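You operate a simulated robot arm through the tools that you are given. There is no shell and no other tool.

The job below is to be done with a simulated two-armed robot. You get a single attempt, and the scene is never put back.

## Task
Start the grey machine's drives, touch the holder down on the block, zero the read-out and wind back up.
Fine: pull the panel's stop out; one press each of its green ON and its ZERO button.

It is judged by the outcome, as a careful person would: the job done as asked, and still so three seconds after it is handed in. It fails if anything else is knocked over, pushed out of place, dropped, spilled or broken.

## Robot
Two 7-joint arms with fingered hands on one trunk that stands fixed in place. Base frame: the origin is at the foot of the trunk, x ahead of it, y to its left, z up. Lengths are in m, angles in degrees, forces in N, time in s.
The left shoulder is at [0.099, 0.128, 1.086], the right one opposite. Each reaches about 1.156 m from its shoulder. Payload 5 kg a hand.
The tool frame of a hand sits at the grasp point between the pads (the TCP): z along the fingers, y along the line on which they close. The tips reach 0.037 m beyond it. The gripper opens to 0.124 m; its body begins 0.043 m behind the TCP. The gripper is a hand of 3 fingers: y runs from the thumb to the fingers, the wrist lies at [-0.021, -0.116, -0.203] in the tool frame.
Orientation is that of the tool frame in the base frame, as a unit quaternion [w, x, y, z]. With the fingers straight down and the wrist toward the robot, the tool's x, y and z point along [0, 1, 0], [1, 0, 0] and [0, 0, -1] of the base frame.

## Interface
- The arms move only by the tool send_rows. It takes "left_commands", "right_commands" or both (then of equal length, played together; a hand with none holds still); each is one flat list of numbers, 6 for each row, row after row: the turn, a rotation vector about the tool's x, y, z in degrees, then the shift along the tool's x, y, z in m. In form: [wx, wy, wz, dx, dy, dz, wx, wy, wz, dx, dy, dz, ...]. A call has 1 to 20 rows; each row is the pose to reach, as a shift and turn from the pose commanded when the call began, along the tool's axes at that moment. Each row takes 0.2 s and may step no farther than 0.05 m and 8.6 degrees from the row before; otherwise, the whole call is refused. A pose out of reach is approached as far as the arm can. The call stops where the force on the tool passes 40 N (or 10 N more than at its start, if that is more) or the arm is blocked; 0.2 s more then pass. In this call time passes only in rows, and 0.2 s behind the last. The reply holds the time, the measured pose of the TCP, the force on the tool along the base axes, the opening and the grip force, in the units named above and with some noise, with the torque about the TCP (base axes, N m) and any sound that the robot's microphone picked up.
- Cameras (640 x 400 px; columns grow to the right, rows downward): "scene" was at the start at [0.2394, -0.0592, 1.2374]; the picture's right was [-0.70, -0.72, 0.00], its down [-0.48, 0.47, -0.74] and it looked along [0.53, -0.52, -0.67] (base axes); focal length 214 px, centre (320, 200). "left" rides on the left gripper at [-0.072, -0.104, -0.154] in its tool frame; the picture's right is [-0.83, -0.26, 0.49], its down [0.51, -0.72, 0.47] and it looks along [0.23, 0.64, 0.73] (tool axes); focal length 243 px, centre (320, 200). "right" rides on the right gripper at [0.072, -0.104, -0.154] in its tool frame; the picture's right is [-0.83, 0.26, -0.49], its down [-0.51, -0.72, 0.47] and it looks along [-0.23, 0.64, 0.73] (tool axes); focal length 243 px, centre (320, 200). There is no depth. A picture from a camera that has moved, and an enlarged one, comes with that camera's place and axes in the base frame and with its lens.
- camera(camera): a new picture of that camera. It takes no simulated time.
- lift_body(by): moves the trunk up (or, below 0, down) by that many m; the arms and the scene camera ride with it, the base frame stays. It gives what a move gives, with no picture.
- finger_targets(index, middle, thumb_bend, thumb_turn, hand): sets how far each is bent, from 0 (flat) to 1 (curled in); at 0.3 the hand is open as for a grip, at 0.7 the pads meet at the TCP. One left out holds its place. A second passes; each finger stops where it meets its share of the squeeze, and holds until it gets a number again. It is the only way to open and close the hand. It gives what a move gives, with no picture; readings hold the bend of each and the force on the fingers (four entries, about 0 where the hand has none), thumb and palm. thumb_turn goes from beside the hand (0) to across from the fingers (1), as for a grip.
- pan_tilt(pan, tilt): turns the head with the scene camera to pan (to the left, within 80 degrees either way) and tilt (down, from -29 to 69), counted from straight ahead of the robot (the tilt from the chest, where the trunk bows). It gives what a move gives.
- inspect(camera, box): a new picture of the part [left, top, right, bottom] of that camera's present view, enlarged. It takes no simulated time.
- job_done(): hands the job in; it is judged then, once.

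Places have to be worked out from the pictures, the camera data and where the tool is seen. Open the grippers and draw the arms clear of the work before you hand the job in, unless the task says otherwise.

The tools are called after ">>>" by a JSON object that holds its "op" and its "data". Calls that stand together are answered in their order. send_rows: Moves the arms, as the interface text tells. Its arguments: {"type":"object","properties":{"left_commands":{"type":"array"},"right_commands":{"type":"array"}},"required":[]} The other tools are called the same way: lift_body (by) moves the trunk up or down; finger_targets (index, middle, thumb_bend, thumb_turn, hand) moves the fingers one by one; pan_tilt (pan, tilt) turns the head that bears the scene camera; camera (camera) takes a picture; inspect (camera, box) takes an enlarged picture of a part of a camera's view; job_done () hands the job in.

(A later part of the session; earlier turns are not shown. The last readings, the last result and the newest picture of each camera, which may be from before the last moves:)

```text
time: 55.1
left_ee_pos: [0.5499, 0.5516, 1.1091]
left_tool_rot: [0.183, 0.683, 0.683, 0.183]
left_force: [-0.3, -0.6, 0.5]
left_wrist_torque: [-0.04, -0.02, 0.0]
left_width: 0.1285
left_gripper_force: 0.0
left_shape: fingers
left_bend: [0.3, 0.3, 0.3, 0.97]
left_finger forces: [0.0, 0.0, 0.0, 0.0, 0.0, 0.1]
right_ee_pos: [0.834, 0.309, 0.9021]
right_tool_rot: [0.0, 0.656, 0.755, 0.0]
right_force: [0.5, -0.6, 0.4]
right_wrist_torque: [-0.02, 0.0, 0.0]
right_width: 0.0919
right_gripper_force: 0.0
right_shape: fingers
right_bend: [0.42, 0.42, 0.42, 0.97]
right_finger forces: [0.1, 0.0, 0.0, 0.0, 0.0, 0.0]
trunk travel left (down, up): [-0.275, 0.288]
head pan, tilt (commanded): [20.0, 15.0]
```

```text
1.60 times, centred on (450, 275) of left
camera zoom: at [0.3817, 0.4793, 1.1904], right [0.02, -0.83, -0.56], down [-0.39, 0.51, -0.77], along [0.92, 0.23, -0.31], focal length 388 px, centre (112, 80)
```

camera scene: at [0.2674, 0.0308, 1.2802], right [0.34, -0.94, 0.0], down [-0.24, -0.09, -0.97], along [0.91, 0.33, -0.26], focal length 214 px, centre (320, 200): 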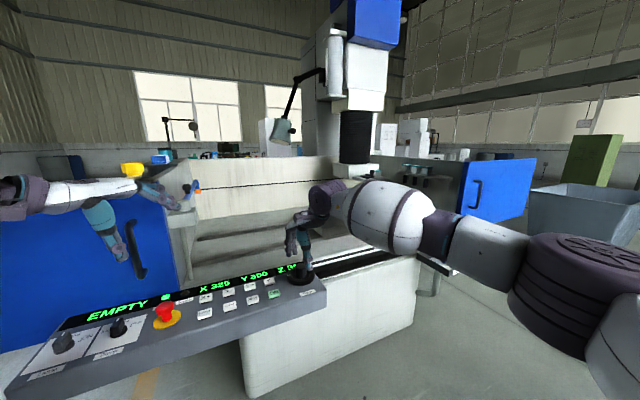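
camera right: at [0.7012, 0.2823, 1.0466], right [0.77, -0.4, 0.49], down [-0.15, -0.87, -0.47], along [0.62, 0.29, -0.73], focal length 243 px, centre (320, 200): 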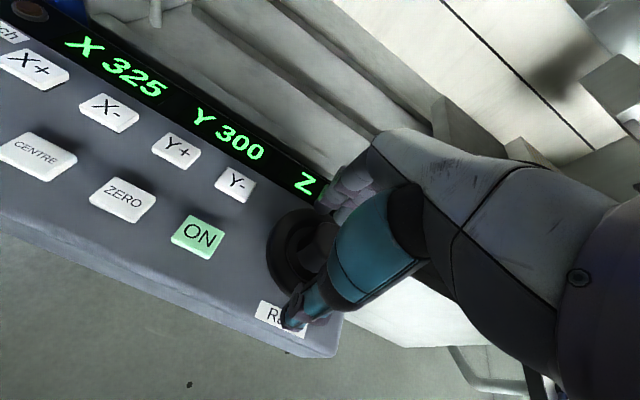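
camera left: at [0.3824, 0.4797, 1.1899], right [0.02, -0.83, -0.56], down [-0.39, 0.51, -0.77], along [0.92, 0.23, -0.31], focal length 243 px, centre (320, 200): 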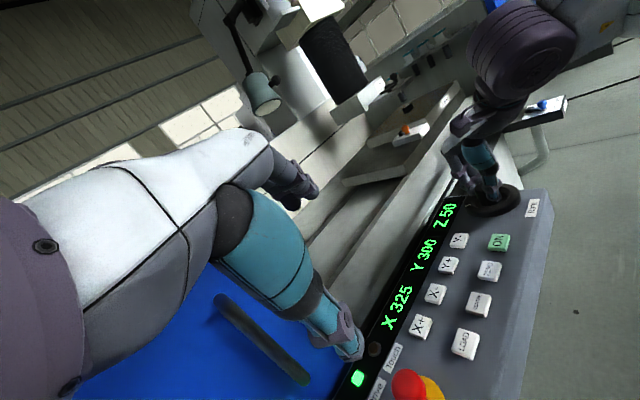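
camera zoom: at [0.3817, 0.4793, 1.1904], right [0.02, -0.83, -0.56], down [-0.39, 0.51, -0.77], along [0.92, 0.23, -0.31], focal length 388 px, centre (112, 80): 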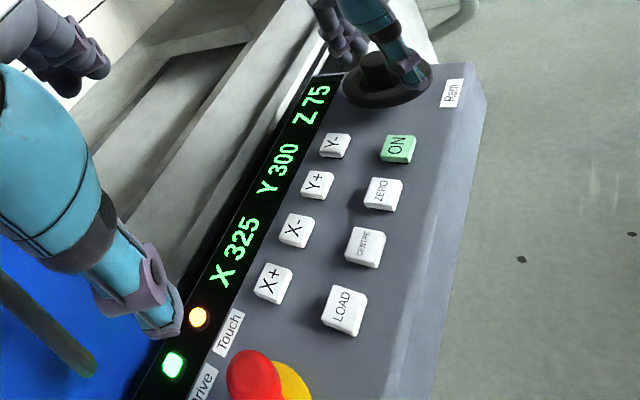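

Touch remains lit at Z 75. I rise, swing back to yaw 45° and move above the ZERO button (≈[0.703,0.401]).

>>> {"op": "send_rows", "data": {"right_commands": [0, 0, 0, 0, 0, -0.02, 0, 0, 0, 0, 0, -0.05, 0, 0, 0, 0, 0, -0.075, 0, 0, -7.4, 0.0218, -0.0232, -0.075, 0, 0, -14.8, 0.0435, -0.0465, -0.075, 0, 0, -22.2, 0.0653, -0.0697, -0.075, 0, 0, -29.6, 0.087, -0.093, -0.075, 0, 0, -37, 0.1088, -0.1162, -0.075]}}

>>> {"op": "finger_targets", "data": {"hand": "right", "index": 0.7, "middle": 0.7, "thumb_bend": 0.7}}

>>> {"op": "camera", "data": {"camera": "left"}}

>>> {"op": "camera", "data": {"camera": "right"}}

```text
time: 56.9
left_ee_pos: [0.5495, 0.5512, 1.1094]
left_tool_rot: [0.183, 0.683, 0.683, 0.182]
left_force: [0.5, -0.3, 0.0]
left_wrist_torque: [0.01, -0.02, 0.0]
left_width: 0.1287
left_gripper_force: 0.2
left_shape: fingers
left_bend: [0.3, 0.3, 0.3, 0.97]
left_finger forces: [0.1, 0.1, 0.0, 0.1, 0.0, 0.0]
right_ee_pos: [0.7035, 0.4004, 0.9777]
right_tool_rot: [0.0, 0.382, 0.924, 0.0]
right_force: [-0.4, -0.1, 0.1]
right_wrist_torque: [-0.03, 0.0, 0.02]
right_width: 0.0921
right_gripper_force: 0.1
right_shape: fingers
right_bend: [0.42, 0.42, 0.42, 0.97]
right_finger forces: [0.1, 0.0, 0.0, 0.1, 0.0, 0.0]
trunk travel left (down, up): [-0.275, 0.288]
head pan, tilt (commanded): [20.0, 15.0]
```

```text
time: 57.9
left_ee_pos: [0.5487, 0.5517, 1.1085]
left_tool_rot: [0.183, 0.683, 0.683, 0.183]
left_force: [0.5, -0.6, -0.1]
left_wrist_torque: [0.0, -0.01, 0.0]
left_width: 0.1285
left_gripper_force: 0.1
left_shape: fingers
left_bend: [0.3, 0.3, 0.3, 0.97]
left_finger forces: [0.0, 0.0, 0.1, 0.0, 0.0, 0.0]
right_ee_pos: [0.7038, 0.399, 0.9777]
right_tool_rot: [0.0, 0.383, 0.924, 0.0]
right_force: [-0.2, 0.1, -0.4]
right_wrist_torque: [-0.01, -0.01, 0.0]
right_width: 0.0073
right_gripper_force: 0.0
right_shape: fingers
right_bend: [0.7, 0.7, 0.7, 0.97]
right_finger forces: [0.0, 0.0, 0.1, 0.1, 0.0, 0.0]
trunk travel left (down, up): [-0.275, 0.288]
head pan, tilt (commanded): [20.0, 15.0]
```

```text
taken
camera left: at [0.3817, 0.4792, 1.1904], right [0.02, -0.83, -0.56], down [-0.39, 0.51, -0.77], along [0.92, 0.23, -0.31], focal length 243 px, centre (320, 200)
```

left: 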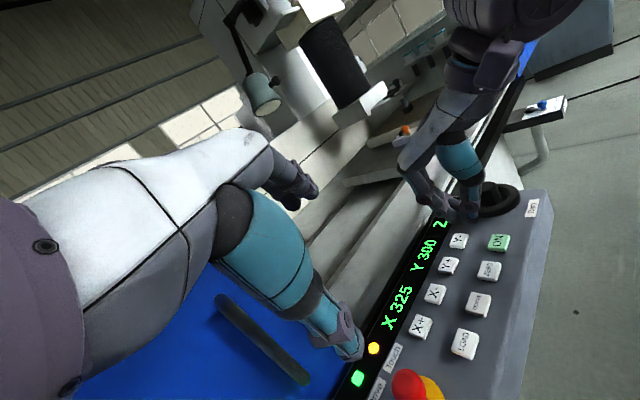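

```text
taken
camera right: at [0.5782, 0.3767, 1.1298], right [0.77, -0.4, 0.49], down [-0.15, -0.87, -0.47], along [0.62, 0.29, -0.73], focal length 243 px, centre (320, 200)
```

right: 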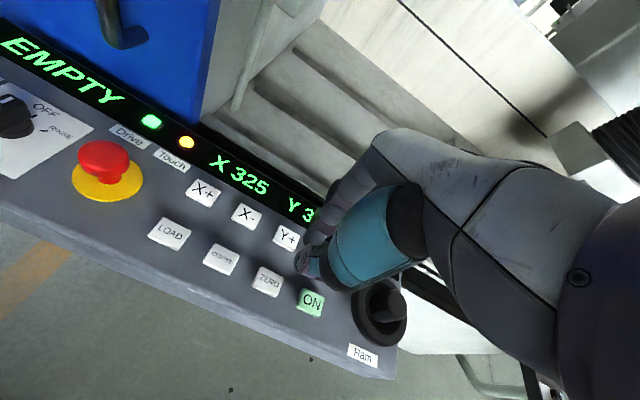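

Touch is still lit; ZERO measured at ≈[0.7005,0.401]. I lower to just above it and verify alignment.

>>> {"op": "send_rows", "data": {"right_commands": [0, 0, 0, 0, 0.001, 0.03, 0, 0, 0, 0, 0.001, 0.06, 0, 0, 0, 0, 0.001, 0.085]}}

>>> {"op": "camera", "data": {"camera": "right"}}

>>> {"op": "inspect", "data": {"camera": "left", "box": [400, 180, 560, 320]}}

>>> {"op": "inspect", "data": {"camera": "scene", "box": [180, 220, 340, 340]}}

```text
time: 58.7
left_ee_pos: [0.5497, 0.5517, 1.1079]
left_tool_rot: [0.183, 0.683, 0.683, 0.183]
left_force: [-0.2, 0.3, -0.3]
left_wrist_torque: [0.01, 0.04, 0.02]
left_width: 0.1288
left_gripper_force: 0.1
left_shape: fingers
left_bend: [0.3, 0.3, 0.3, 0.97]
left_finger forces: [0.0, 0.0, 0.0, 0.0, 0.0, 0.1]
right_ee_pos: [0.7053, 0.4012, 0.8914]
right_tool_rot: [0.0, 0.383, 0.924, 0.0]
right_force: [-0.2, 1.0, 0.3]
right_wrist_torque: [-0.02, 0.0, -0.02]
right_width: 0.0074
right_gripper_force: 0.0
right_shape: fingers
right_bend: [0.7, 0.7, 0.7, 0.97]
right_finger forces: [0.0, 0.1, 0.1, 0.1, 0.1, 0.1]
trunk travel left (down, up): [-0.275, 0.288]
head pan, tilt (commanded): [20.0, 15.0]
```

```text
taken
camera right: at [0.5786, 0.3771, 1.044], right [0.77, -0.4, 0.49], down [-0.15, -0.87, -0.47], along [0.62, 0.29, -0.73], focal length 243 px, centre (320, 200)
```

right: 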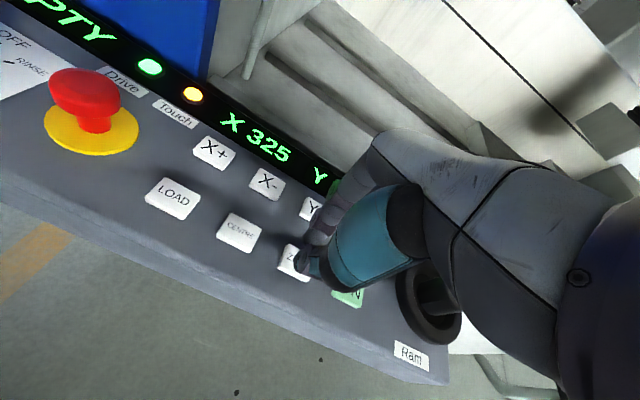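

```text
2.86 times, centred on (480, 250) of left
camera zoom: at [0.3821, 0.4793, 1.1902], right [0.02, -0.83, -0.56], down [-0.39, 0.51, -0.77], along [0.92, 0.23, -0.31], focal length 693 px, centre (-137, 57)
```

zoom: 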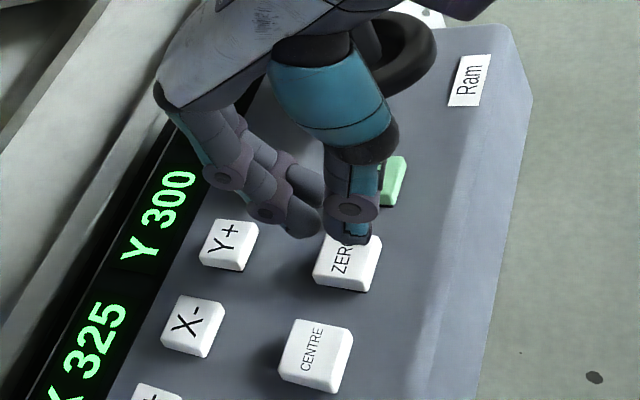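

```text
3.33 times, centred on (260, 280) of scene
camera zoom: at [0.2677, 0.0309, 1.2801], right [0.34, -0.94, 0.0], down [-0.24, -0.09, -0.97], along [0.91, 0.33, -0.26], focal length 715 px, centre (520, -67)
```

zoom: 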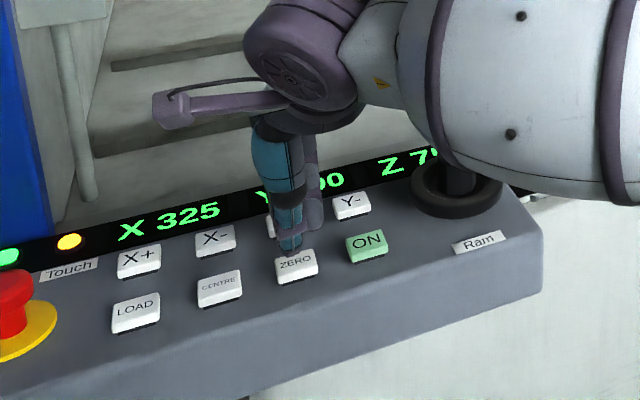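

Aligned: thumb and finger tips straddle ZERO's centre. I press it once, slowly.

>>> {"op": "send_rows", "data": {"right_commands": [0, 0, 0, 0, 0, 0.008, 0, 0, 0, 0, 0, 0.013, 0, 0, 0, 0, 0, 0.016, 0, 0, 0, 0, 0, 0.018, 0, 0, 0, 0, 0, 0.02, 0, 0, 0, 0, 0, 0.022]}}

>>> {"op": "inspect", "data": {"camera": "scene", "box": [160, 200, 340, 340]}}

>>> {"op": "inspect", "data": {"camera": "left", "box": [340, 180, 560, 400]}}

```text
time: 60.1
left_ee_pos: [0.5486, 0.5516, 1.1095]
left_tool_rot: [0.183, 0.683, 0.683, 0.183]
left_force: [0.4, -0.2, 0.1]
left_wrist_torque: [-0.03, 0.0, 0.01]
left_width: 0.1285
left_gripper_force: 0.1
left_shape: fingers
left_bend: [0.3, 0.3, 0.3, 0.97]
left_finger forces: [0.0, 0.1, 0.0, 0.0, 0.0, 0.1]
right_ee_pos: [0.7055, 0.4014, 0.8712]
right_tool_rot: [0.0, 0.383, 0.924, -0.001]
right_force: [0.0, 0.9, 1.3]
right_wrist_torque: [0.04, 0.03, 0.03]
right_width: 0.0066
right_gripper_force: 0.2
right_shape: fingers
right_bend: [0.7, 0.7, 0.7, 0.97]
right_finger forces: [0.8, 0.1, 0.1, 0.0, 0.0, 0.0]
trunk travel left (down, up): [-0.275, 0.288]
head pan, tilt (commanded): [20.0, 15.0]
```

```text
2.86 times, centred on (250, 270) of scene
camera zoom: at [0.2671, 0.0308, 1.2803], right [0.34, -0.94, 0.0], down [-0.24, -0.09, -0.97], along [0.91, 0.33, -0.26], focal length 613 px, centre (520, 0)
```

zoom: 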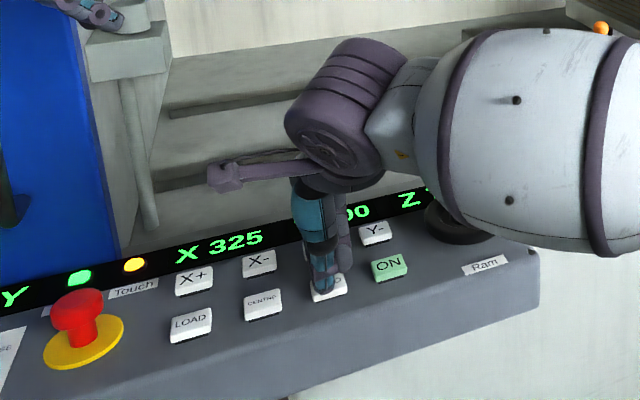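

```text
1.82 times, centred on (450, 290) of left
camera zoom: at [0.3816, 0.4792, 1.1904], right [0.02, -0.83, -0.56], down [-0.39, 0.51, -0.77], along [0.92, 0.23, -0.31], focal length 441 px, centre (84, 36)
```

zoom: 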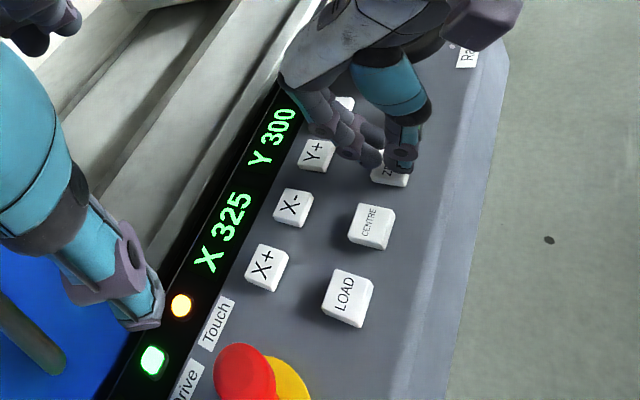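

Contact (1.3 N) but no click reported yet. I continue pressing a couple of mm without lifting.

>>> {"op": "send_rows", "data": {"right_commands": [0, 0, 0, 0, 0, 0.001, 0, 0, 0, 0, 0, 0.002]}}

>>> {"op": "camera", "data": {"camera": "scene"}}

```text
time: 60.7
left_ee_pos: [0.5493, 0.5508, 1.109]
left_tool_rot: [0.183, 0.683, 0.683, 0.184]
left_force: [0.4, 0.6, 0.3]
left_wrist_torque: [0.03, -0.02, 0.01]
left_width: 0.1284
left_gripper_force: 0.0
left_shape: fingers
left_bend: [0.3, 0.3, 0.3, 0.97]
left_finger forces: [0.0, 0.0, 0.0, 0.0, 0.0, 0.0]
right_ee_pos: [0.7054, 0.4018, 0.868]
right_tool_rot: [0.0, 0.383, 0.924, -0.001]
right_force: [1.4, 0.2, 1.4]
right_wrist_torque: [0.03, 0.01, -0.02]
right_width: 0.0069
right_gripper_force: 1.1
right_shape: fingers
right_bend: [0.7, 0.7, 0.7, 0.97]
right_finger forces: [1.7, 0.1, 0.0, 0.0, 0.0, 0.0]
trunk travel left (down, up): [-0.275, 0.288]
head pan, tilt (commanded): [20.0, 15.0]
heard: click
```

```text
taken
camera scene: at [0.2671, 0.0307, 1.2803], right [0.34, -0.94, 0.0], down [-0.24, -0.09, -0.97], along [0.91, 0.33, -0.26], focal length 214 px, centre (320, 200)
```

scene: 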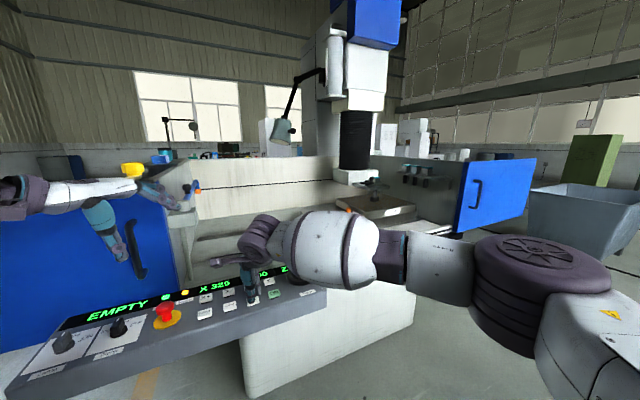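

Click heard: ZERO pressed. I lift straight off and verify the Z read-out shows 0.

>>> {"op": "send_rows", "data": {"right_commands": [0, 0, 0, 0, 0, -0.03, 0, 0, 0, 0, 0, -0.065, 0, 0, 0, 0, 0, -0.1]}}

>>> {"op": "camera", "data": {"camera": "left"}}

>>> {"op": "inspect", "data": {"camera": "left", "box": [340, 180, 520, 400]}}

>>> {"op": "inspect", "data": {"camera": "scene", "box": [160, 200, 340, 340]}}

```text
time: 61.5
left_ee_pos: [0.548, 0.5526, 1.1108]
left_tool_rot: [0.183, 0.683, 0.683, 0.183]
left_force: [-0.6, -0.3, -0.4]
left_wrist_torque: [-0.01, 0.0, 0.0]
left_width: 0.1282
left_gripper_force: 0.2
left_shape: fingers
left_bend: [0.3, 0.3, 0.3, 0.97]
left_finger forces: [0.0, 0.0, 0.0, 0.0, 0.1, 0.0]
right_ee_pos: [0.701, 0.4036, 0.9695]
right_tool_rot: [0.0, 0.383, 0.924, 0.0]
right_force: [0.0, 0.2, -0.1]
right_wrist_torque: [0.01, -0.01, -0.02]
right_width: 0.0069
right_gripper_force: 0.1
right_shape: fingers
right_bend: [0.7, 0.7, 0.7, 0.97]
right_finger forces: [0.0, 0.0, 0.0, 0.0, 0.0, 0.0]
trunk travel left (down, up): [-0.275, 0.288]
head pan, tilt (commanded): [20.0, 15.0]
```

```text
taken
camera left: at [0.3809, 0.4792, 1.1907], right [0.02, -0.83, -0.56], down [-0.39, 0.51, -0.77], along [0.92, 0.23, -0.31], focal length 243 px, centre (320, 200)
```

left: 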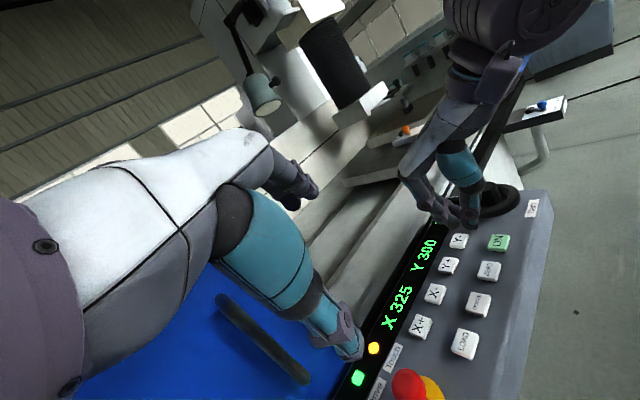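

```text
1.82 times, centred on (430, 290) of left
camera zoom: at [0.3809, 0.4792, 1.1907], right [0.02, -0.83, -0.56], down [-0.39, 0.51, -0.77], along [0.92, 0.23, -0.31], focal length 441 px, centre (120, 36)
```

zoom: 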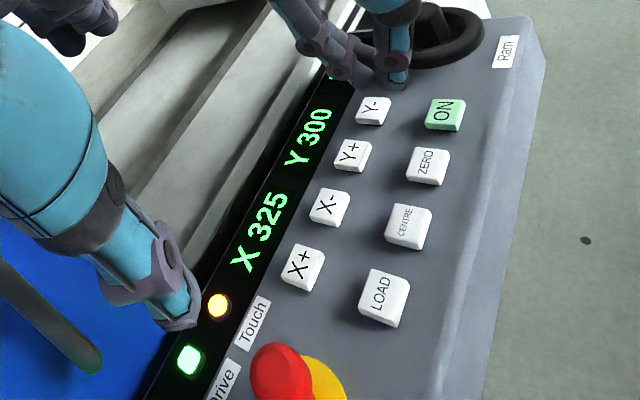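

```text
2.86 times, centred on (250, 270) of scene
camera zoom: at [0.2663, 0.0308, 1.2804], right [0.34, -0.94, 0.0], down [-0.24, -0.09, -0.97], along [0.91, 0.33, -0.26], focal length 613 px, centre (520, 0)
```

zoom: 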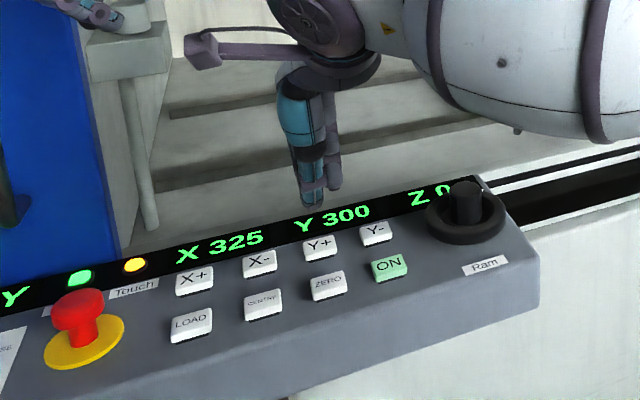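

Z now reads 0 with Touch still lit. Next: wind the ram back up counter-clockwise (≈225°). I open the right hand and move over the knob with the wrist turned to yaw −40° for a long CCW stroke.

>>> {"op": "finger_targets", "data": {"hand": "right", "index": 0.42, "middle": 0.42, "thumb_bend": 0.42}}

>>> {"op": "send_rows", "data": {"right_commands": [0, 0, 7.7, -0.0146, 0.0025, 0.003, 0, 0, 15.4, -0.0293, 0.0051, 0.006, 0, 0, 23.1, -0.0439, 0.0076, 0.009, 0, 0, 30.8, -0.0585, 0.0101, 0.012, 0, 0, 38.5, -0.0731, 0.0127, 0.015, 0, 0, 46.2, -0.0878, 0.0152, 0.018, 0, 0, 53.9, -0.1024, 0.0178, 0.021, 0, 0, 61.6, -0.117, 0.0203, 0.024, 0, 0, 69.3, -0.1317, 0.0228, 0.027, 0, 0, 77, -0.1463, 0.0254, 0.03, 0, 0, 85, -0.1609, 0.0279, 0.0325]}}

>>> {"op": "camera", "data": {"camera": "left"}}

>>> {"op": "inspect", "data": {"camera": "left", "box": [400, 110, 560, 250]}}

>>> {"op": "camera", "data": {"camera": "right"}}

```text
time: 62.5
left_ee_pos: [0.5501, 0.5523, 1.1098]
left_tool_rot: [0.183, 0.683, 0.683, 0.183]
left_force: [0.5, 0.3, 1.0]
left_wrist_torque: [0.0, -0.01, -0.01]
left_width: 0.1285
left_gripper_force: 0.1
left_shape: fingers
left_bend: [0.3, 0.3, 0.3, 0.97]
left_finger forces: [0.1, 0.1, 0.0, 0.0, 0.0, 0.1]
right_ee_pos: [0.7028, 0.403, 0.969]
right_tool_rot: [0.001, 0.383, 0.924, 0.001]
right_force: [-0.4, 0.4, 0.6]
right_wrist_torque: [0.05, 0.0, 0.0]
right_width: 0.092
right_gripper_force: 0.1
right_shape: fingers
right_bend: [0.42, 0.42, 0.42, 0.97]
right_finger forces: [0.0, 0.0, 0.0, 0.1, 0.1, 0.0]
trunk travel left (down, up): [-0.275, 0.288]
head pan, tilt (commanded): [20.0, 15.0]
```

```text
time: 64.9
left_ee_pos: [0.5489, 0.5511, 1.1091]
left_tool_rot: [0.183, 0.684, 0.683, 0.183]
left_force: [-0.4, -0.4, -0.5]
left_wrist_torque: [0.0, 0.01, 0.0]
left_width: 0.1285
left_gripper_force: 0.1
left_shape: fingers
left_bend: [0.3, 0.3, 0.3, 0.97]
left_finger forces: [0.1, 0.1, 0.0, 0.0, 0.0, 0.1]
right_ee_pos: [0.8396, 0.3071, 0.9368]
right_tool_rot: [0.0, 0.907, 0.421, -0.001]
right_force: [0.2, 0.6, -0.2]
right_wrist_torque: [-0.02, 0.0, -0.02]
right_width: 0.0921
right_gripper_force: 0.0
right_shape: fingers
right_bend: [0.42, 0.42, 0.42, 0.97]
right_finger forces: [0.1, 0.0, 0.0, 0.0, 0.1, 0.0]
trunk travel left (down, up): [-0.275, 0.288]
head pan, tilt (commanded): [20.0, 15.0]
```

```text
taken
camera left: at [0.382, 0.4796, 1.1901], right [0.02, -0.83, -0.56], down [-0.39, 0.51, -0.77], along [0.92, 0.23, -0.31], focal length 243 px, centre (320, 200)
```

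left: 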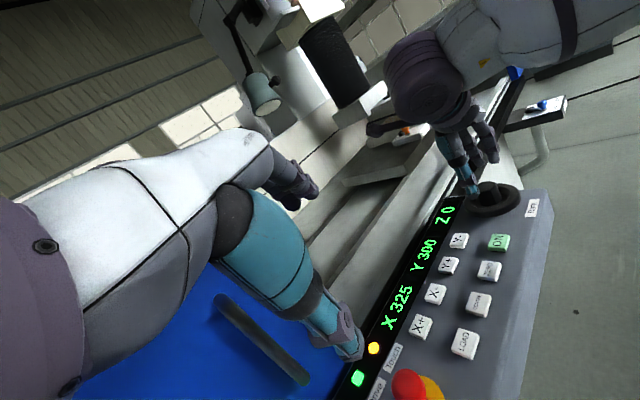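

```text
2.86 times, centred on (480, 180) of left
camera zoom: at [0.382, 0.4796, 1.1901], right [0.02, -0.83, -0.56], down [-0.39, 0.51, -0.77], along [0.92, 0.23, -0.31], focal length 693 px, centre (-137, 257)
```

zoom: 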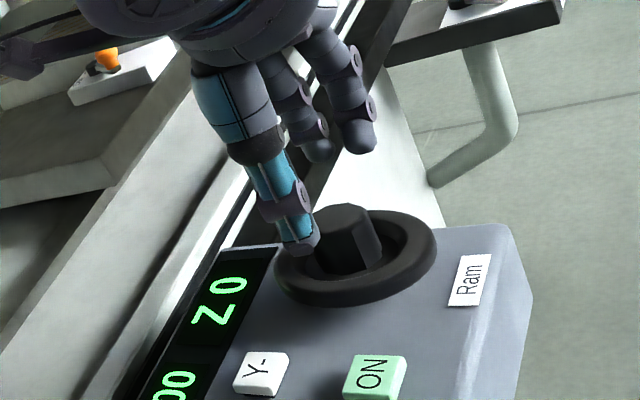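

```text
taken
camera right: at [0.805, 0.4298, 1.0885], right [-0.34, -0.8, 0.49], down [-0.88, 0.08, -0.47], along [0.34, -0.59, -0.73], focal length 243 px, centre (320, 200)
```

right: 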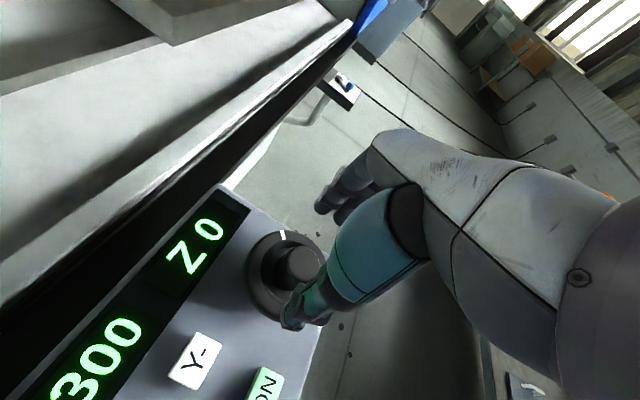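

Hand is over the knob (about 5 mm off in x). I correct laterally, descend and close gently to find the balanced grip.

>>> {"op": "send_rows", "data": {"right_commands": [0, 0, 0, -0.0005, -0.002, 0.012, 0, 0, 0, -0.001, -0.004, 0.025, 0, 0, 0, -0.001, -0.004, 0.035]}}

>>> {"op": "finger_targets", "data": {"hand": "right", "index": 0.6, "middle": 0.6, "thumb_bend": 0.62}}

>>> {"op": "inspect", "data": {"camera": "left", "box": [400, 110, 560, 250]}}

>>> {"op": "inspect", "data": {"camera": "right", "box": [180, 180, 400, 360]}}

```text
time: 65.7
left_ee_pos: [0.5473, 0.5519, 1.1081]
left_tool_rot: [0.183, 0.683, 0.683, 0.183]
left_force: [-0.2, -0.8, 0.4]
left_wrist_torque: [0.01, 0.0, 0.0]
left_width: 0.1285
left_gripper_force: 0.0
left_shape: fingers
left_bend: [0.3, 0.3, 0.3, 0.97]
left_finger forces: [0.0, 0.0, 0.0, 0.1, 0.1, 0.0]
right_ee_pos: [0.8357, 0.311, 0.8999]
right_tool_rot: [0.0, 0.906, 0.422, 0.001]
right_force: [-0.1, -0.2, 0.5]
right_wrist_torque: [0.03, -0.02, -0.01]
right_width: 0.092
right_gripper_force: 0.0
right_shape: fingers
right_bend: [0.42, 0.42, 0.42, 0.97]
right_finger forces: [0.0, 0.0, 0.1, 0.0, 0.0, 0.1]
trunk travel left (down, up): [-0.275, 0.288]
head pan, tilt (commanded): [20.0, 15.0]
```

```text
time: 66.7
left_ee_pos: [0.5496, 0.5519, 1.1093]
left_tool_rot: [0.183, 0.683, 0.683, 0.183]
left_force: [1.3, 0.0, 0.4]
left_wrist_torque: [0.0, 0.02, 0.0]
left_width: 0.1283
left_gripper_force: 0.0
left_shape: fingers
left_bend: [0.3, 0.3, 0.3, 0.97]
left_finger forces: [0.0, 0.0, 0.1, 0.0, 0.0, 0.0]
right_ee_pos: [0.8359, 0.3106, 0.9007]
right_tool_rot: [0.001, 0.906, 0.422, 0.0]
right_force: [1.2, -0.2, -0.7]
right_wrist_torque: [-0.02, -0.03, -0.01]
right_width: 0.0382
right_gripper_force: 1.5
right_shape: fingers
right_bend: [0.58, 0.6, 0.61, 0.97]
right_finger forces: [1.7, 0.2, 0.0, 0.0, 0.9, 0.1]
trunk travel left (down, up): [-0.275, 0.288]
head pan, tilt (commanded): [20.0, 15.0]
```

```text
2.86 times, centred on (480, 180) of left
camera zoom: at [0.3818, 0.4792, 1.1903], right [0.02, -0.83, -0.56], down [-0.39, 0.51, -0.77], along [0.92, 0.23, -0.31], focal length 693 px, centre (-137, 257)
```

zoom: 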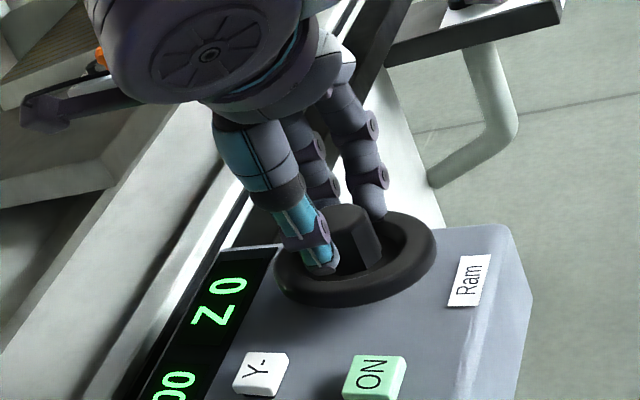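

```text
2.22 times, centred on (290, 270) of right
camera zoom: at [0.8011, 0.4323, 1.0531], right [-0.33, -0.8, 0.49], down [-0.88, 0.08, -0.47], along [0.34, -0.59, -0.73], focal length 539 px, centre (387, 44)
```

zoom: 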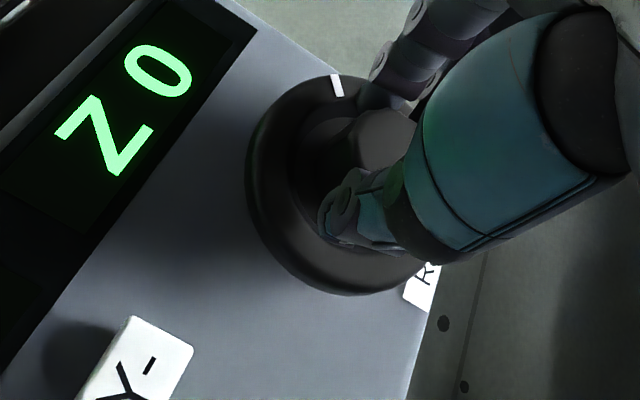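

Index touches more than middle, so the knob centre is ~3 mm to the −x side of the hand. I open slightly, shift, and grip again.

>>> {"op": "finger_targets", "data": {"hand": "right", "index": 0.5, "middle": 0.5, "thumb_bend": 0.5}}

>>> {"op": "send_rows", "data": {"right_commands": [0, 0, 0, -0.0015, 0, 0, 0, 0, 0, -0.003, 0, 0]}}

>>> {"op": "finger_targets", "data": {"hand": "right", "index": 0.65, "middle": 0.65, "thumb_bend": 0.68}}

>>> {"op": "inspect", "data": {"camera": "left", "box": [340, 150, 560, 400]}}

```text
time: 67.7
left_ee_pos: [0.549, 0.552, 1.1098]
left_tool_rot: [0.183, 0.683, 0.683, 0.182]
left_force: [0.3, 0.0, 0.3]
left_wrist_torque: [-0.01, 0.01, -0.01]
left_width: 0.1285
left_gripper_force: 0.1
left_shape: fingers
left_bend: [0.3, 0.3, 0.3, 0.97]
left_finger forces: [0.0, 0.0, 0.0, 0.0, 0.0, 0.0]
right_ee_pos: [0.8358, 0.3104, 0.9009]
right_tool_rot: [0.0, 0.906, 0.423, 0.001]
right_force: [-1.0, -0.1, -0.5]
right_wrist_torque: [0.01, 0.0, 0.0]
right_width: 0.067
right_gripper_force: 0.0
right_shape: fingers
right_bend: [0.5, 0.5, 0.5, 0.97]
right_finger forces: [0.0, 0.1, 0.0, 0.0, 0.0, 0.0]
trunk travel left (down, up): [-0.275, 0.288]
head pan, tilt (commanded): [20.0, 15.0]
```

```text
time: 68.3
left_ee_pos: [0.5495, 0.5519, 1.1098]
left_tool_rot: [0.182, 0.683, 0.684, 0.183]
left_force: [0.7, 0.0, 0.2]
left_wrist_torque: [0.03, -0.01, -0.02]
left_width: 0.1284
left_gripper_force: 0.0
left_shape: fingers
left_bend: [0.3, 0.3, 0.3, 0.97]
left_finger forces: [0.0, 0.1, 0.0, 0.0, 0.0, 0.1]
right_ee_pos: [0.834, 0.3063, 0.9011]
right_tool_rot: [0.0, 0.906, 0.423, -0.001]
right_force: [-0.4, 0.2, -0.9]
right_wrist_torque: [0.01, 0.0, 0.01]
right_width: 0.0672
right_gripper_force: 0.1
right_shape: fingers
right_bend: [0.5, 0.5, 0.5, 0.97]
right_finger forces: [0.0, 0.0, 0.1, 0.0, 0.0, 0.0]
trunk travel left (down, up): [-0.275, 0.288]
head pan, tilt (commanded): [20.0, 15.0]
```

```text
time: 69.3
left_ee_pos: [0.5488, 0.5518, 1.109]
left_tool_rot: [0.183, 0.683, 0.683, 0.183]
left_force: [0.0, 0.5, 0.7]
left_wrist_torque: [0.04, 0.02, 0.07]
left_width: 0.1286
left_gripper_force: 0.0
left_shape: fingers
left_bend: [0.3, 0.3, 0.3, 0.97]
left_finger forces: [0.0, 0.0, 0.1, 0.1, 0.1, 0.0]
right_ee_pos: [0.8328, 0.3071, 0.9011]
right_tool_rot: [-0.001, 0.906, 0.422, 0.0]
right_force: [2.3, -2.3, -0.3]
right_wrist_torque: [-0.04, -0.06, -0.03]
right_width: 0.0367
right_gripper_force: 8.0
right_shape: fingers
right_bend: [0.59, 0.64, 0.63, 0.97]
right_finger forces: [7.4, 2.0, 0.0, 0.0, 6.5, 0.0]
trunk travel left (down, up): [-0.275, 0.288]
head pan, tilt (commanded): [20.0, 15.0]
```

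```text
1.60 times, centred on (450, 275) of left
camera zoom: at [0.3819, 0.4789, 1.1904], right [0.02, -0.83, -0.56], down [-0.39, 0.51, -0.77], along [0.92, 0.23, -0.31], focal length 388 px, centre (112, 80)
```

zoom: 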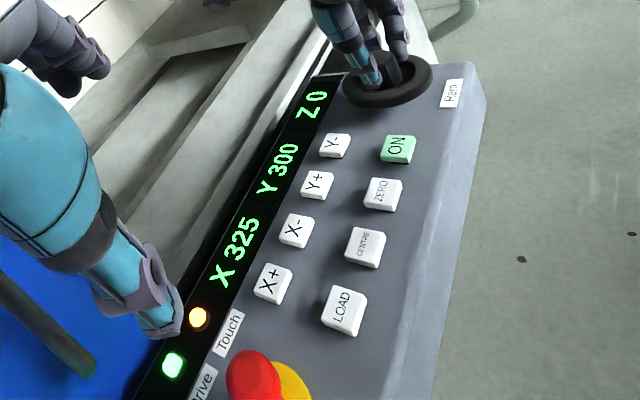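

The imbalance got worse (index 7.4, middle 2.0), so the shift should go the other way. I open a little, move +5 mm along tool x and regrip.

>>> {"op": "finger_targets", "data": {"hand": "right", "index": 0.5, "middle": 0.5, "thumb_bend": 0.5}}

>>> {"op": "send_rows", "data": {"right_commands": [0, 0, 0, 0.0025, 0, 0, 0, 0, 0, 0.005, 0, 0]}}

>>> {"op": "finger_targets", "data": {"hand": "right", "index": 0.65, "middle": 0.65, "thumb_bend": 0.68}}

>>> {"op": "inspect", "data": {"camera": "left", "box": [340, 150, 560, 400]}}

```text
time: 70.3
left_ee_pos: [0.549, 0.5515, 1.1104]
left_tool_rot: [0.183, 0.683, 0.683, 0.183]
left_force: [0.8, -0.8, 0.6]
left_wrist_torque: [0.02, 0.0, 0.02]
left_width: 0.1283
left_gripper_force: 0.1
left_shape: fingers
left_bend: [0.3, 0.3, 0.3, 0.97]
left_finger forces: [0.1, 0.0, 0.1, 0.0, 0.0, 0.0]
right_ee_pos: [0.8311, 0.3075, 0.9014]
right_tool_rot: [0.0, 0.906, 0.423, 0.0]
right_force: [-0.4, -0.7, 1.1]
right_wrist_torque: [-0.02, 0.0, -0.02]
right_width: 0.0671
right_gripper_force: 0.1
right_shape: fingers
right_bend: [0.5, 0.5, 0.5, 0.97]
right_finger forces: [0.0, 0.0, 0.1, 0.0, 0.1, 0.0]
trunk travel left (down, up): [-0.275, 0.288]
head pan, tilt (commanded): [20.0, 15.0]
```

```text
time: 70.9
left_ee_pos: [0.5482, 0.5513, 1.1091]
left_tool_rot: [0.183, 0.683, 0.683, 0.183]
left_force: [-1.2, 0.3, -0.9]
left_wrist_torque: [0.01, 0.0, -0.01]
left_width: 0.1286
left_gripper_force: 0.1
left_shape: fingers
left_bend: [0.3, 0.3, 0.3, 0.97]
left_finger forces: [0.0, 0.0, 0.0, 0.1, 0.0, 0.0]
right_ee_pos: [0.836, 0.3115, 0.9013]
right_tool_rot: [0.001, 0.906, 0.423, 0.001]
right_force: [-1.0, -0.2, -0.1]
right_wrist_torque: [-0.01, -0.02, 0.0]
right_width: 0.0671
right_gripper_force: 0.1
right_shape: fingers
right_bend: [0.5, 0.5, 0.5, 0.97]
right_finger forces: [0.0, 0.1, 0.0, 0.0, 0.0, 0.0]
trunk travel left (down, up): [-0.275, 0.288]
head pan, tilt (commanded): [20.0, 15.0]
```

```text
time: 71.9
left_ee_pos: [0.549, 0.5515, 1.1091]
left_tool_rot: [0.183, 0.683, 0.683, 0.182]
left_force: [-0.9, 0.3, -0.3]
left_wrist_torque: [-0.01, -0.02, -0.02]
left_width: 0.1282
left_gripper_force: 0.1
left_shape: fingers
left_bend: [0.3, 0.3, 0.3, 0.97]
left_finger forces: [0.1, 0.1, 0.0, 0.0, 0.0, 0.1]
right_ee_pos: [0.8367, 0.3113, 0.902]
right_tool_rot: [0.001, 0.906, 0.422, 0.0]
right_force: [3.2, -2.3, -0.3]
right_wrist_torque: [-0.11, -0.12, 0.03]
right_width: 0.0343
right_gripper_force: 8.3
right_shape: fingers
right_bend: [0.6, 0.62, 0.63, 0.97]
right_finger forces: [5.7, 4.9, 0.1, 0.0, 6.0, 0.0]
trunk travel left (down, up): [-0.275, 0.288]
head pan, tilt (commanded): [20.0, 15.0]
```

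```text
1.60 times, centred on (450, 275) of left
camera zoom: at [0.3821, 0.4789, 1.1904], right [0.02, -0.83, -0.56], down [-0.39, 0.51, -0.77], along [0.92, 0.23, -0.31], focal length 388 px, centre (112, 80)
```

zoom: 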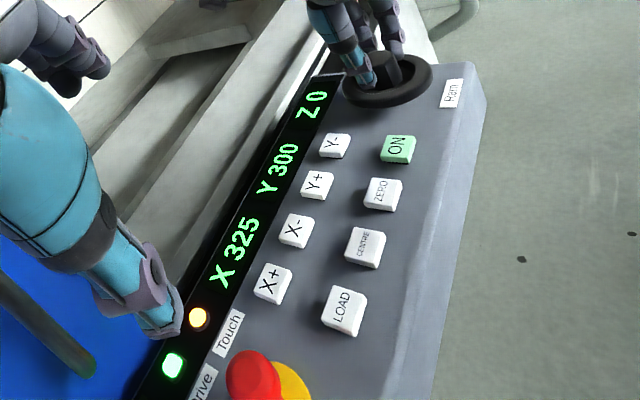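

Balanced grip now (5.7/4.9/6.0 N), Z 0, Touch lit. I turn 15° counter-clockwise first and check that the ram lifts.

>>> {"op": "send_rows", "data": {"right_commands": [0, 0, -5, -0.0002, 0, 0, 0, 0, -10, -0.0004, 0, 0, 0, 0, -15, -0.0006, 0, 0]}}

>>> {"op": "inspect", "data": {"camera": "left", "box": [340, 150, 560, 400]}}

```text
time: 72.7
left_ee_pos: [0.5486, 0.5515, 1.1107]
left_tool_rot: [0.183, 0.684, 0.683, 0.182]
left_force: [0.0, 0.4, -0.9]
left_wrist_torque: [0.0, 0.0, -0.01]
left_width: 0.1285
left_gripper_force: 0.0
left_shape: fingers
left_bend: [0.3, 0.3, 0.3, 0.97]
left_finger forces: [0.0, 0.1, 0.0, 0.0, 0.1, 0.0]
right_ee_pos: [0.8356, 0.3089, 0.9013]
right_tool_rot: [0.001, 0.843, 0.538, 0.0]
right_force: [3.6, -4.4, 2.6]
right_wrist_torque: [-0.1, -0.15, -0.05]
right_width: 0.0337
right_gripper_force: 8.8
right_shape: fingers
right_bend: [0.6, 0.62, 0.64, 0.97]
right_finger forces: [5.8, 4.9, 0.0, 0.1, 6.8, 0.0]
trunk travel left (down, up): [-0.275, 0.288]
head pan, tilt (commanded): [20.0, 15.0]
```

```text
1.60 times, centred on (450, 275) of left
camera zoom: at [0.3818, 0.4785, 1.1906], right [0.02, -0.83, -0.56], down [-0.39, 0.51, -0.77], along [0.92, 0.23, -0.31], focal length 388 px, centre (112, 80)
```

zoom: 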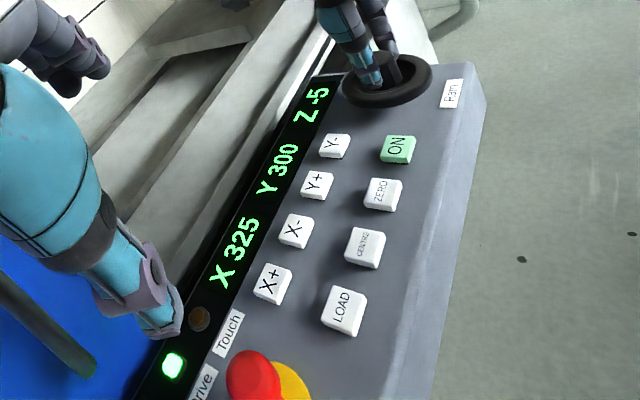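

Z −5, Touch went dark: lifting. I continue 80° counter-clockwise with a small centring drift.

>>> {"op": "send_rows", "data": {"right_commands": [0, 0, -5, -0.0002, -0.0001, 0, 0, 0, -10, -0.0004, -0.0002, 0, 0, 0, -15, -0.0006, -0.0003, 0, 0, 0, -20, -0.0008, -0.0004, 0, 0, 0, -25, -0.001, -0.0005, 0, 0, 0, -30, -0.0012, -0.0006, 0, 0, 0, -35, -0.0014, -0.0006, 0, 0, 0, -40, -0.0016, -0.0007, 0, 0, 0, -45, -0.0018, -0.0008, 0, 0, 0, -50, -0.002, -0.0009, 0, 0, 0, -55, -0.0022, -0.001, 0, 0, 0, -60, -0.0024, -0.0011, 0, 0, 0, -65, -0.0026, -0.0012, 0, 0, 0, -70, -0.0028, -0.0013, 0, 0, 0, -75, -0.003, -0.0014, 0, 0, 0, -80, -0.003, -0.0014, 0]}}

>>> {"op": "camera", "data": {"camera": "left"}}

>>> {"op": "inspect", "data": {"camera": "left", "box": [400, 110, 560, 250]}}

```text
time: 76.1
left_ee_pos: [0.5491, 0.5506, 1.1078]
left_tool_rot: [0.183, 0.683, 0.683, 0.183]
left_force: [-0.5, 0.2, 0.1]
left_wrist_torque: [0.01, -0.01, -0.02]
left_width: 0.1286
left_gripper_force: 0.1
left_shape: fingers
left_bend: [0.3, 0.3, 0.3, 0.97]
left_finger forces: [0.0, 0.0, 0.0, 0.0, 0.1, 0.1]
right_ee_pos: [0.8329, 0.3084, 0.9]
right_tool_rot: [0.001, 0.3, 0.954, 0.001]
right_force: [10.1, 0.8, 7.8]
right_wrist_torque: [0.09, -0.35, -0.04]
right_width: 0.033
right_gripper_force: 9.9
right_shape: fingers
right_bend: [0.6, 0.61, 0.64, 0.97]
right_finger forces: [5.6, 9.0, 0.0, 0.0, 6.0, 0.1]
trunk travel left (down, up): [-0.275, 0.288]
head pan, tilt (commanded): [20.0, 15.0]
```

```text
taken
camera left: at [0.3819, 0.4789, 1.1904], right [0.02, -0.83, -0.56], down [-0.39, 0.51, -0.77], along [0.92, 0.23, -0.31], focal length 243 px, centre (320, 200)
```

left: 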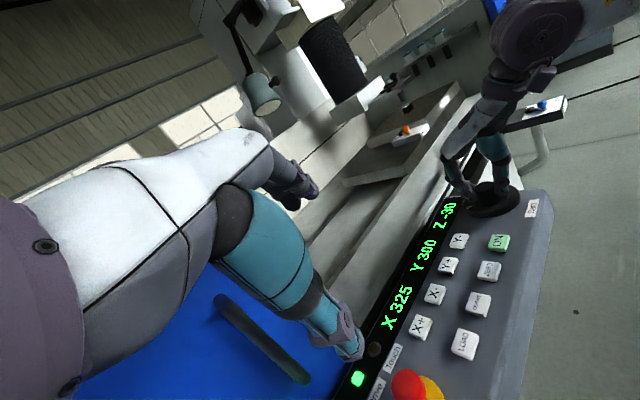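

```text
2.86 times, centred on (480, 180) of left
camera zoom: at [0.3819, 0.4789, 1.1904], right [0.02, -0.83, -0.56], down [-0.39, 0.51, -0.77], along [0.92, 0.23, -0.31], focal length 693 px, centre (-137, 257)
```

zoom: 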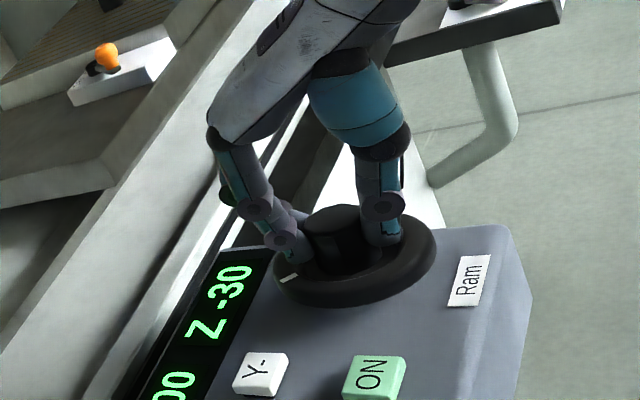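

Z −30. I release, rise, swing back 95° to yaw −40°, and lower for the next stroke.

>>> {"op": "finger_targets", "data": {"hand": "right", "index": 0.42, "middle": 0.42, "thumb_bend": 0.42}}

>>> {"op": "send_rows", "data": {"right_commands": [0, 0, 0, 0, 0, -0.02, 0, 0, 0, 0, 0, -0.036, 0, 0, 7.9, -0.0001, 0.0004, -0.036, 0, 0, 15.8, -0.0002, 0.0007, -0.036, 0, 0, 23.7, -0.0003, 0.0011, -0.036, 0, 0, 31.6, -0.0004, 0.0015, -0.036, 0, 0, 39.5, -0.0005, 0.0018, -0.036, 0, 0, 47.5, -0.0006, 0.0022, -0.036, 0, 0, 55.4, -0.0007, 0.0026, -0.036, 0, 0, 63.3, -0.0008, 0.0029, -0.036, 0, 0, 71.2, -0.0009, 0.0033, -0.036, 0, 0, 79.1, -0.001, 0.0037, -0.036, 0, 0, 87, -0.0011, 0.004, -0.036, 0, 0, 95, -0.0012, 0.0044, -0.036, 0, 0, 95, -0.0012, 0.0044, -0.02, 0, 0, 95, -0.0012, 0.0044, -0.007, 0, 0, 95, -0.0012, 0.0044, 0]}}

>>> {"op": "finger_targets", "data": {"hand": "right", "index": 0.65, "middle": 0.65, "thumb_bend": 0.68}}

>>> {"op": "inspect", "data": {"camera": "left", "box": [400, 110, 560, 250]}}

```text
time: 77.1
left_ee_pos: [0.5494, 0.5522, 1.1086]
left_tool_rot: [0.184, 0.684, 0.682, 0.183]
left_force: [-0.3, 0.8, 0.3]
left_wrist_torque: [0.01, -0.02, 0.01]
left_width: 0.1287
left_gripper_force: 0.1
left_shape: fingers
left_bend: [0.3, 0.3, 0.3, 0.97]
left_finger forces: [0.0, 0.0, 0.1, 0.0, 0.0, 0.1]
right_ee_pos: [0.8334, 0.3072, 0.8998]
right_tool_rot: [0.0, 0.301, 0.954, 0.0]
right_force: [-0.3, -0.1, 0.8]
right_wrist_torque: [-0.01, 0.05, 0.02]
right_width: 0.092
right_gripper_force: 0.1
right_shape: fingers
right_bend: [0.42, 0.42, 0.42, 0.97]
right_finger forces: [0.0, 0.1, 0.1, 0.0, 0.1, 0.1]
trunk travel left (down, up): [-0.275, 0.288]
head pan, tilt (commanded): [20.0, 15.0]
```

```text
time: 80.7
left_ee_pos: [0.549, 0.5504, 1.1092]
left_tool_rot: [0.183, 0.683, 0.683, 0.184]
left_force: [-0.4, -0.4, 0.4]
left_wrist_torque: [-0.02, 0.01, 0.04]
left_width: 0.1282
left_gripper_force: 0.1
left_shape: fingers
left_bend: [0.3, 0.3, 0.3, 0.97]
left_finger forces: [0.1, 0.0, 0.1, 0.0, 0.0, 0.0]
right_ee_pos: [0.8381, 0.3091, 0.9014]
right_tool_rot: [0.0, 0.906, 0.422, -0.001]
right_force: [-0.4, 0.0, 0.0]
right_wrist_torque: [0.03, -0.03, -0.01]
right_width: 0.092
right_gripper_force: 0.1
right_shape: fingers
right_bend: [0.42, 0.42, 0.42, 0.97]
right_finger forces: [0.0, 0.1, 0.0, 0.0, 0.1, 0.0]
trunk travel left (down, up): [-0.275, 0.288]
head pan, tilt (commanded): [20.0, 15.0]
```

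```text
time: 81.7
left_ee_pos: [0.5501, 0.5518, 1.1088]
left_tool_rot: [0.183, 0.683, 0.683, 0.183]
left_force: [-0.9, 0.5, -0.3]
left_wrist_torque: [0.01, 0.03, -0.01]
left_width: 0.1286
left_gripper_force: 0.0
left_shape: fingers
left_bend: [0.3, 0.3, 0.3, 0.97]
left_finger forces: [0.0, 0.0, 0.0, 0.0, 0.0, 0.0]
right_ee_pos: [0.8373, 0.3089, 0.9006]
right_tool_rot: [0.001, 0.906, 0.423, 0.0]
right_force: [0.4, -1.8, -1.6]
right_wrist_torque: [-0.08, 0.01, 0.01]
right_width: 0.0352
right_gripper_force: 8.4
right_shape: fingers
right_bend: [0.6, 0.63, 0.63, 0.97]
right_finger forces: [5.0, 3.2, 0.1, 0.0, 6.7, 0.0]
trunk travel left (down, up): [-0.275, 0.288]
head pan, tilt (commanded): [20.0, 15.0]
```

```text
2.86 times, centred on (480, 180) of left
camera zoom: at [0.3819, 0.4791, 1.1904], right [0.02, -0.83, -0.56], down [-0.39, 0.51, -0.77], along [0.92, 0.23, -0.31], focal length 693 px, centre (-137, 257)
```

zoom: 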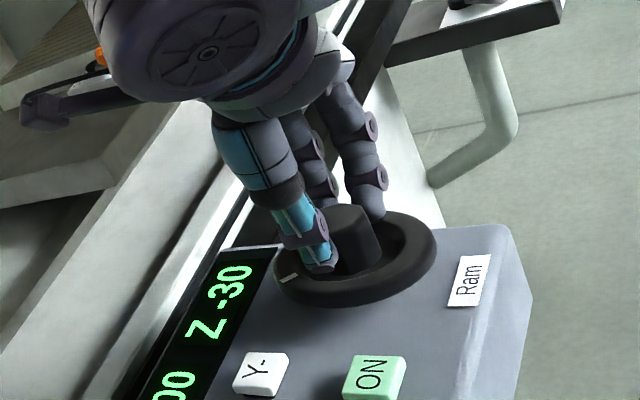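

Good grip, Z −30 unchanged. I turn 95° counter-clockwise in 5° steps.

>>> {"op": "send_rows", "data": {"right_commands": [0, 0, -5, -0.0002, -0.0001, 0, 0, 0, -10, -0.0003, -0.0002, 0, 0, 0, -15, -0.0005, -0.0004, 0, 0, 0, -20, -0.0007, -0.0005, 0, 0, 0, -25, -0.0008, -0.0006, 0, 0, 0, -30, -0.001, -0.0007, 0, 0, 0, -35, -0.0012, -0.0008, 0, 0, 0, -40, -0.0013, -0.001, 0, 0, 0, -45, -0.0015, -0.0011, 0, 0, 0, -50, -0.0017, -0.0012, 0, 0, 0, -55, -0.0018, -0.0013, 0, 0, 0, -60, -0.002, -0.0014, 0, 0, 0, -65, -0.0022, -0.0016, 0, 0, 0, -70, -0.0023, -0.0017, 0, 0, 0, -75, -0.0025, -0.0018, 0, 0, 0, -80, -0.0027, -0.0019, 0, 0, 0, -85, -0.0028, -0.002, 0, 0, 0, -90, -0.003, -0.0022, 0, 0, 0, -95, -0.0032, -0.0023, 0]}}

>>> {"op": "inspect", "data": {"camera": "left", "box": [340, 150, 560, 400]}}

>>> {"op": "inspect", "data": {"camera": "left", "box": [330, 50, 470, 160]}}

```text
time: 85.7
left_ee_pos: [0.5497, 0.5509, 1.1093]
left_tool_rot: [0.183, 0.683, 0.683, 0.183]
left_force: [-0.8, 0.7, -0.7]
left_wrist_torque: [-0.02, -0.03, -0.01]
left_width: 0.1285
left_gripper_force: 0.0
left_shape: fingers
left_bend: [0.3, 0.3, 0.3, 0.97]
left_finger forces: [0.1, 0.1, 0.1, 0.1, 0.0, 0.0]
right_ee_pos: [0.8325, 0.3097, 0.9008]
right_tool_rot: [0.001, 0.3, 0.954, 0.001]
right_force: [9.4, -2.8, 6.8]
right_wrist_torque: [-0.02, -0.37, -0.03]
right_width: 0.033
right_gripper_force: 9.8
right_shape: fingers
right_bend: [0.61, 0.62, 0.64, 0.98]
right_finger forces: [4.1, 8.9, 0.0, 0.0, 6.2, 0.1]
trunk travel left (down, up): [-0.275, 0.288]
head pan, tilt (commanded): [20.0, 15.0]
```

```text
1.60 times, centred on (450, 275) of left
camera zoom: at [0.382, 0.4785, 1.1906], right [0.02, -0.83, -0.56], down [-0.39, 0.51, -0.77], along [0.92, 0.23, -0.31], focal length 388 px, centre (112, 80)
```

zoom: 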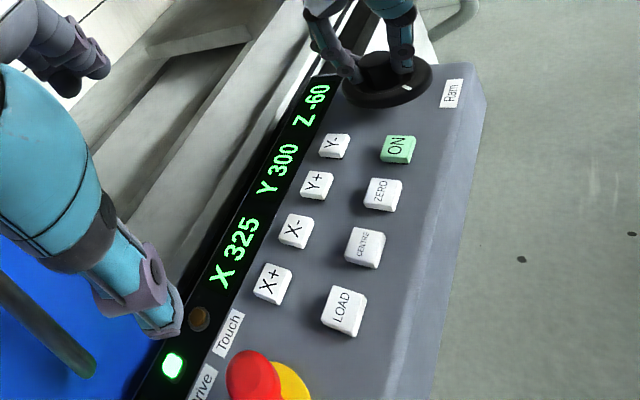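

```text
3.64 times, centred on (400, 105) of left
camera zoom: at [0.382, 0.4785, 1.1906], right [0.02, -0.83, -0.56], down [-0.39, 0.51, -0.77], along [0.92, 0.23, -0.31], focal length 882 px, centre (29, 546)
```

zoom: 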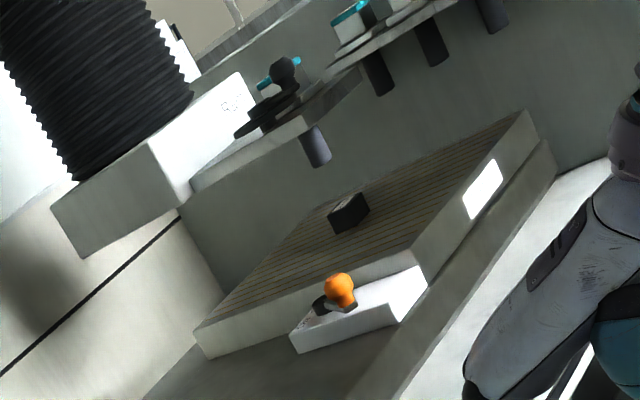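

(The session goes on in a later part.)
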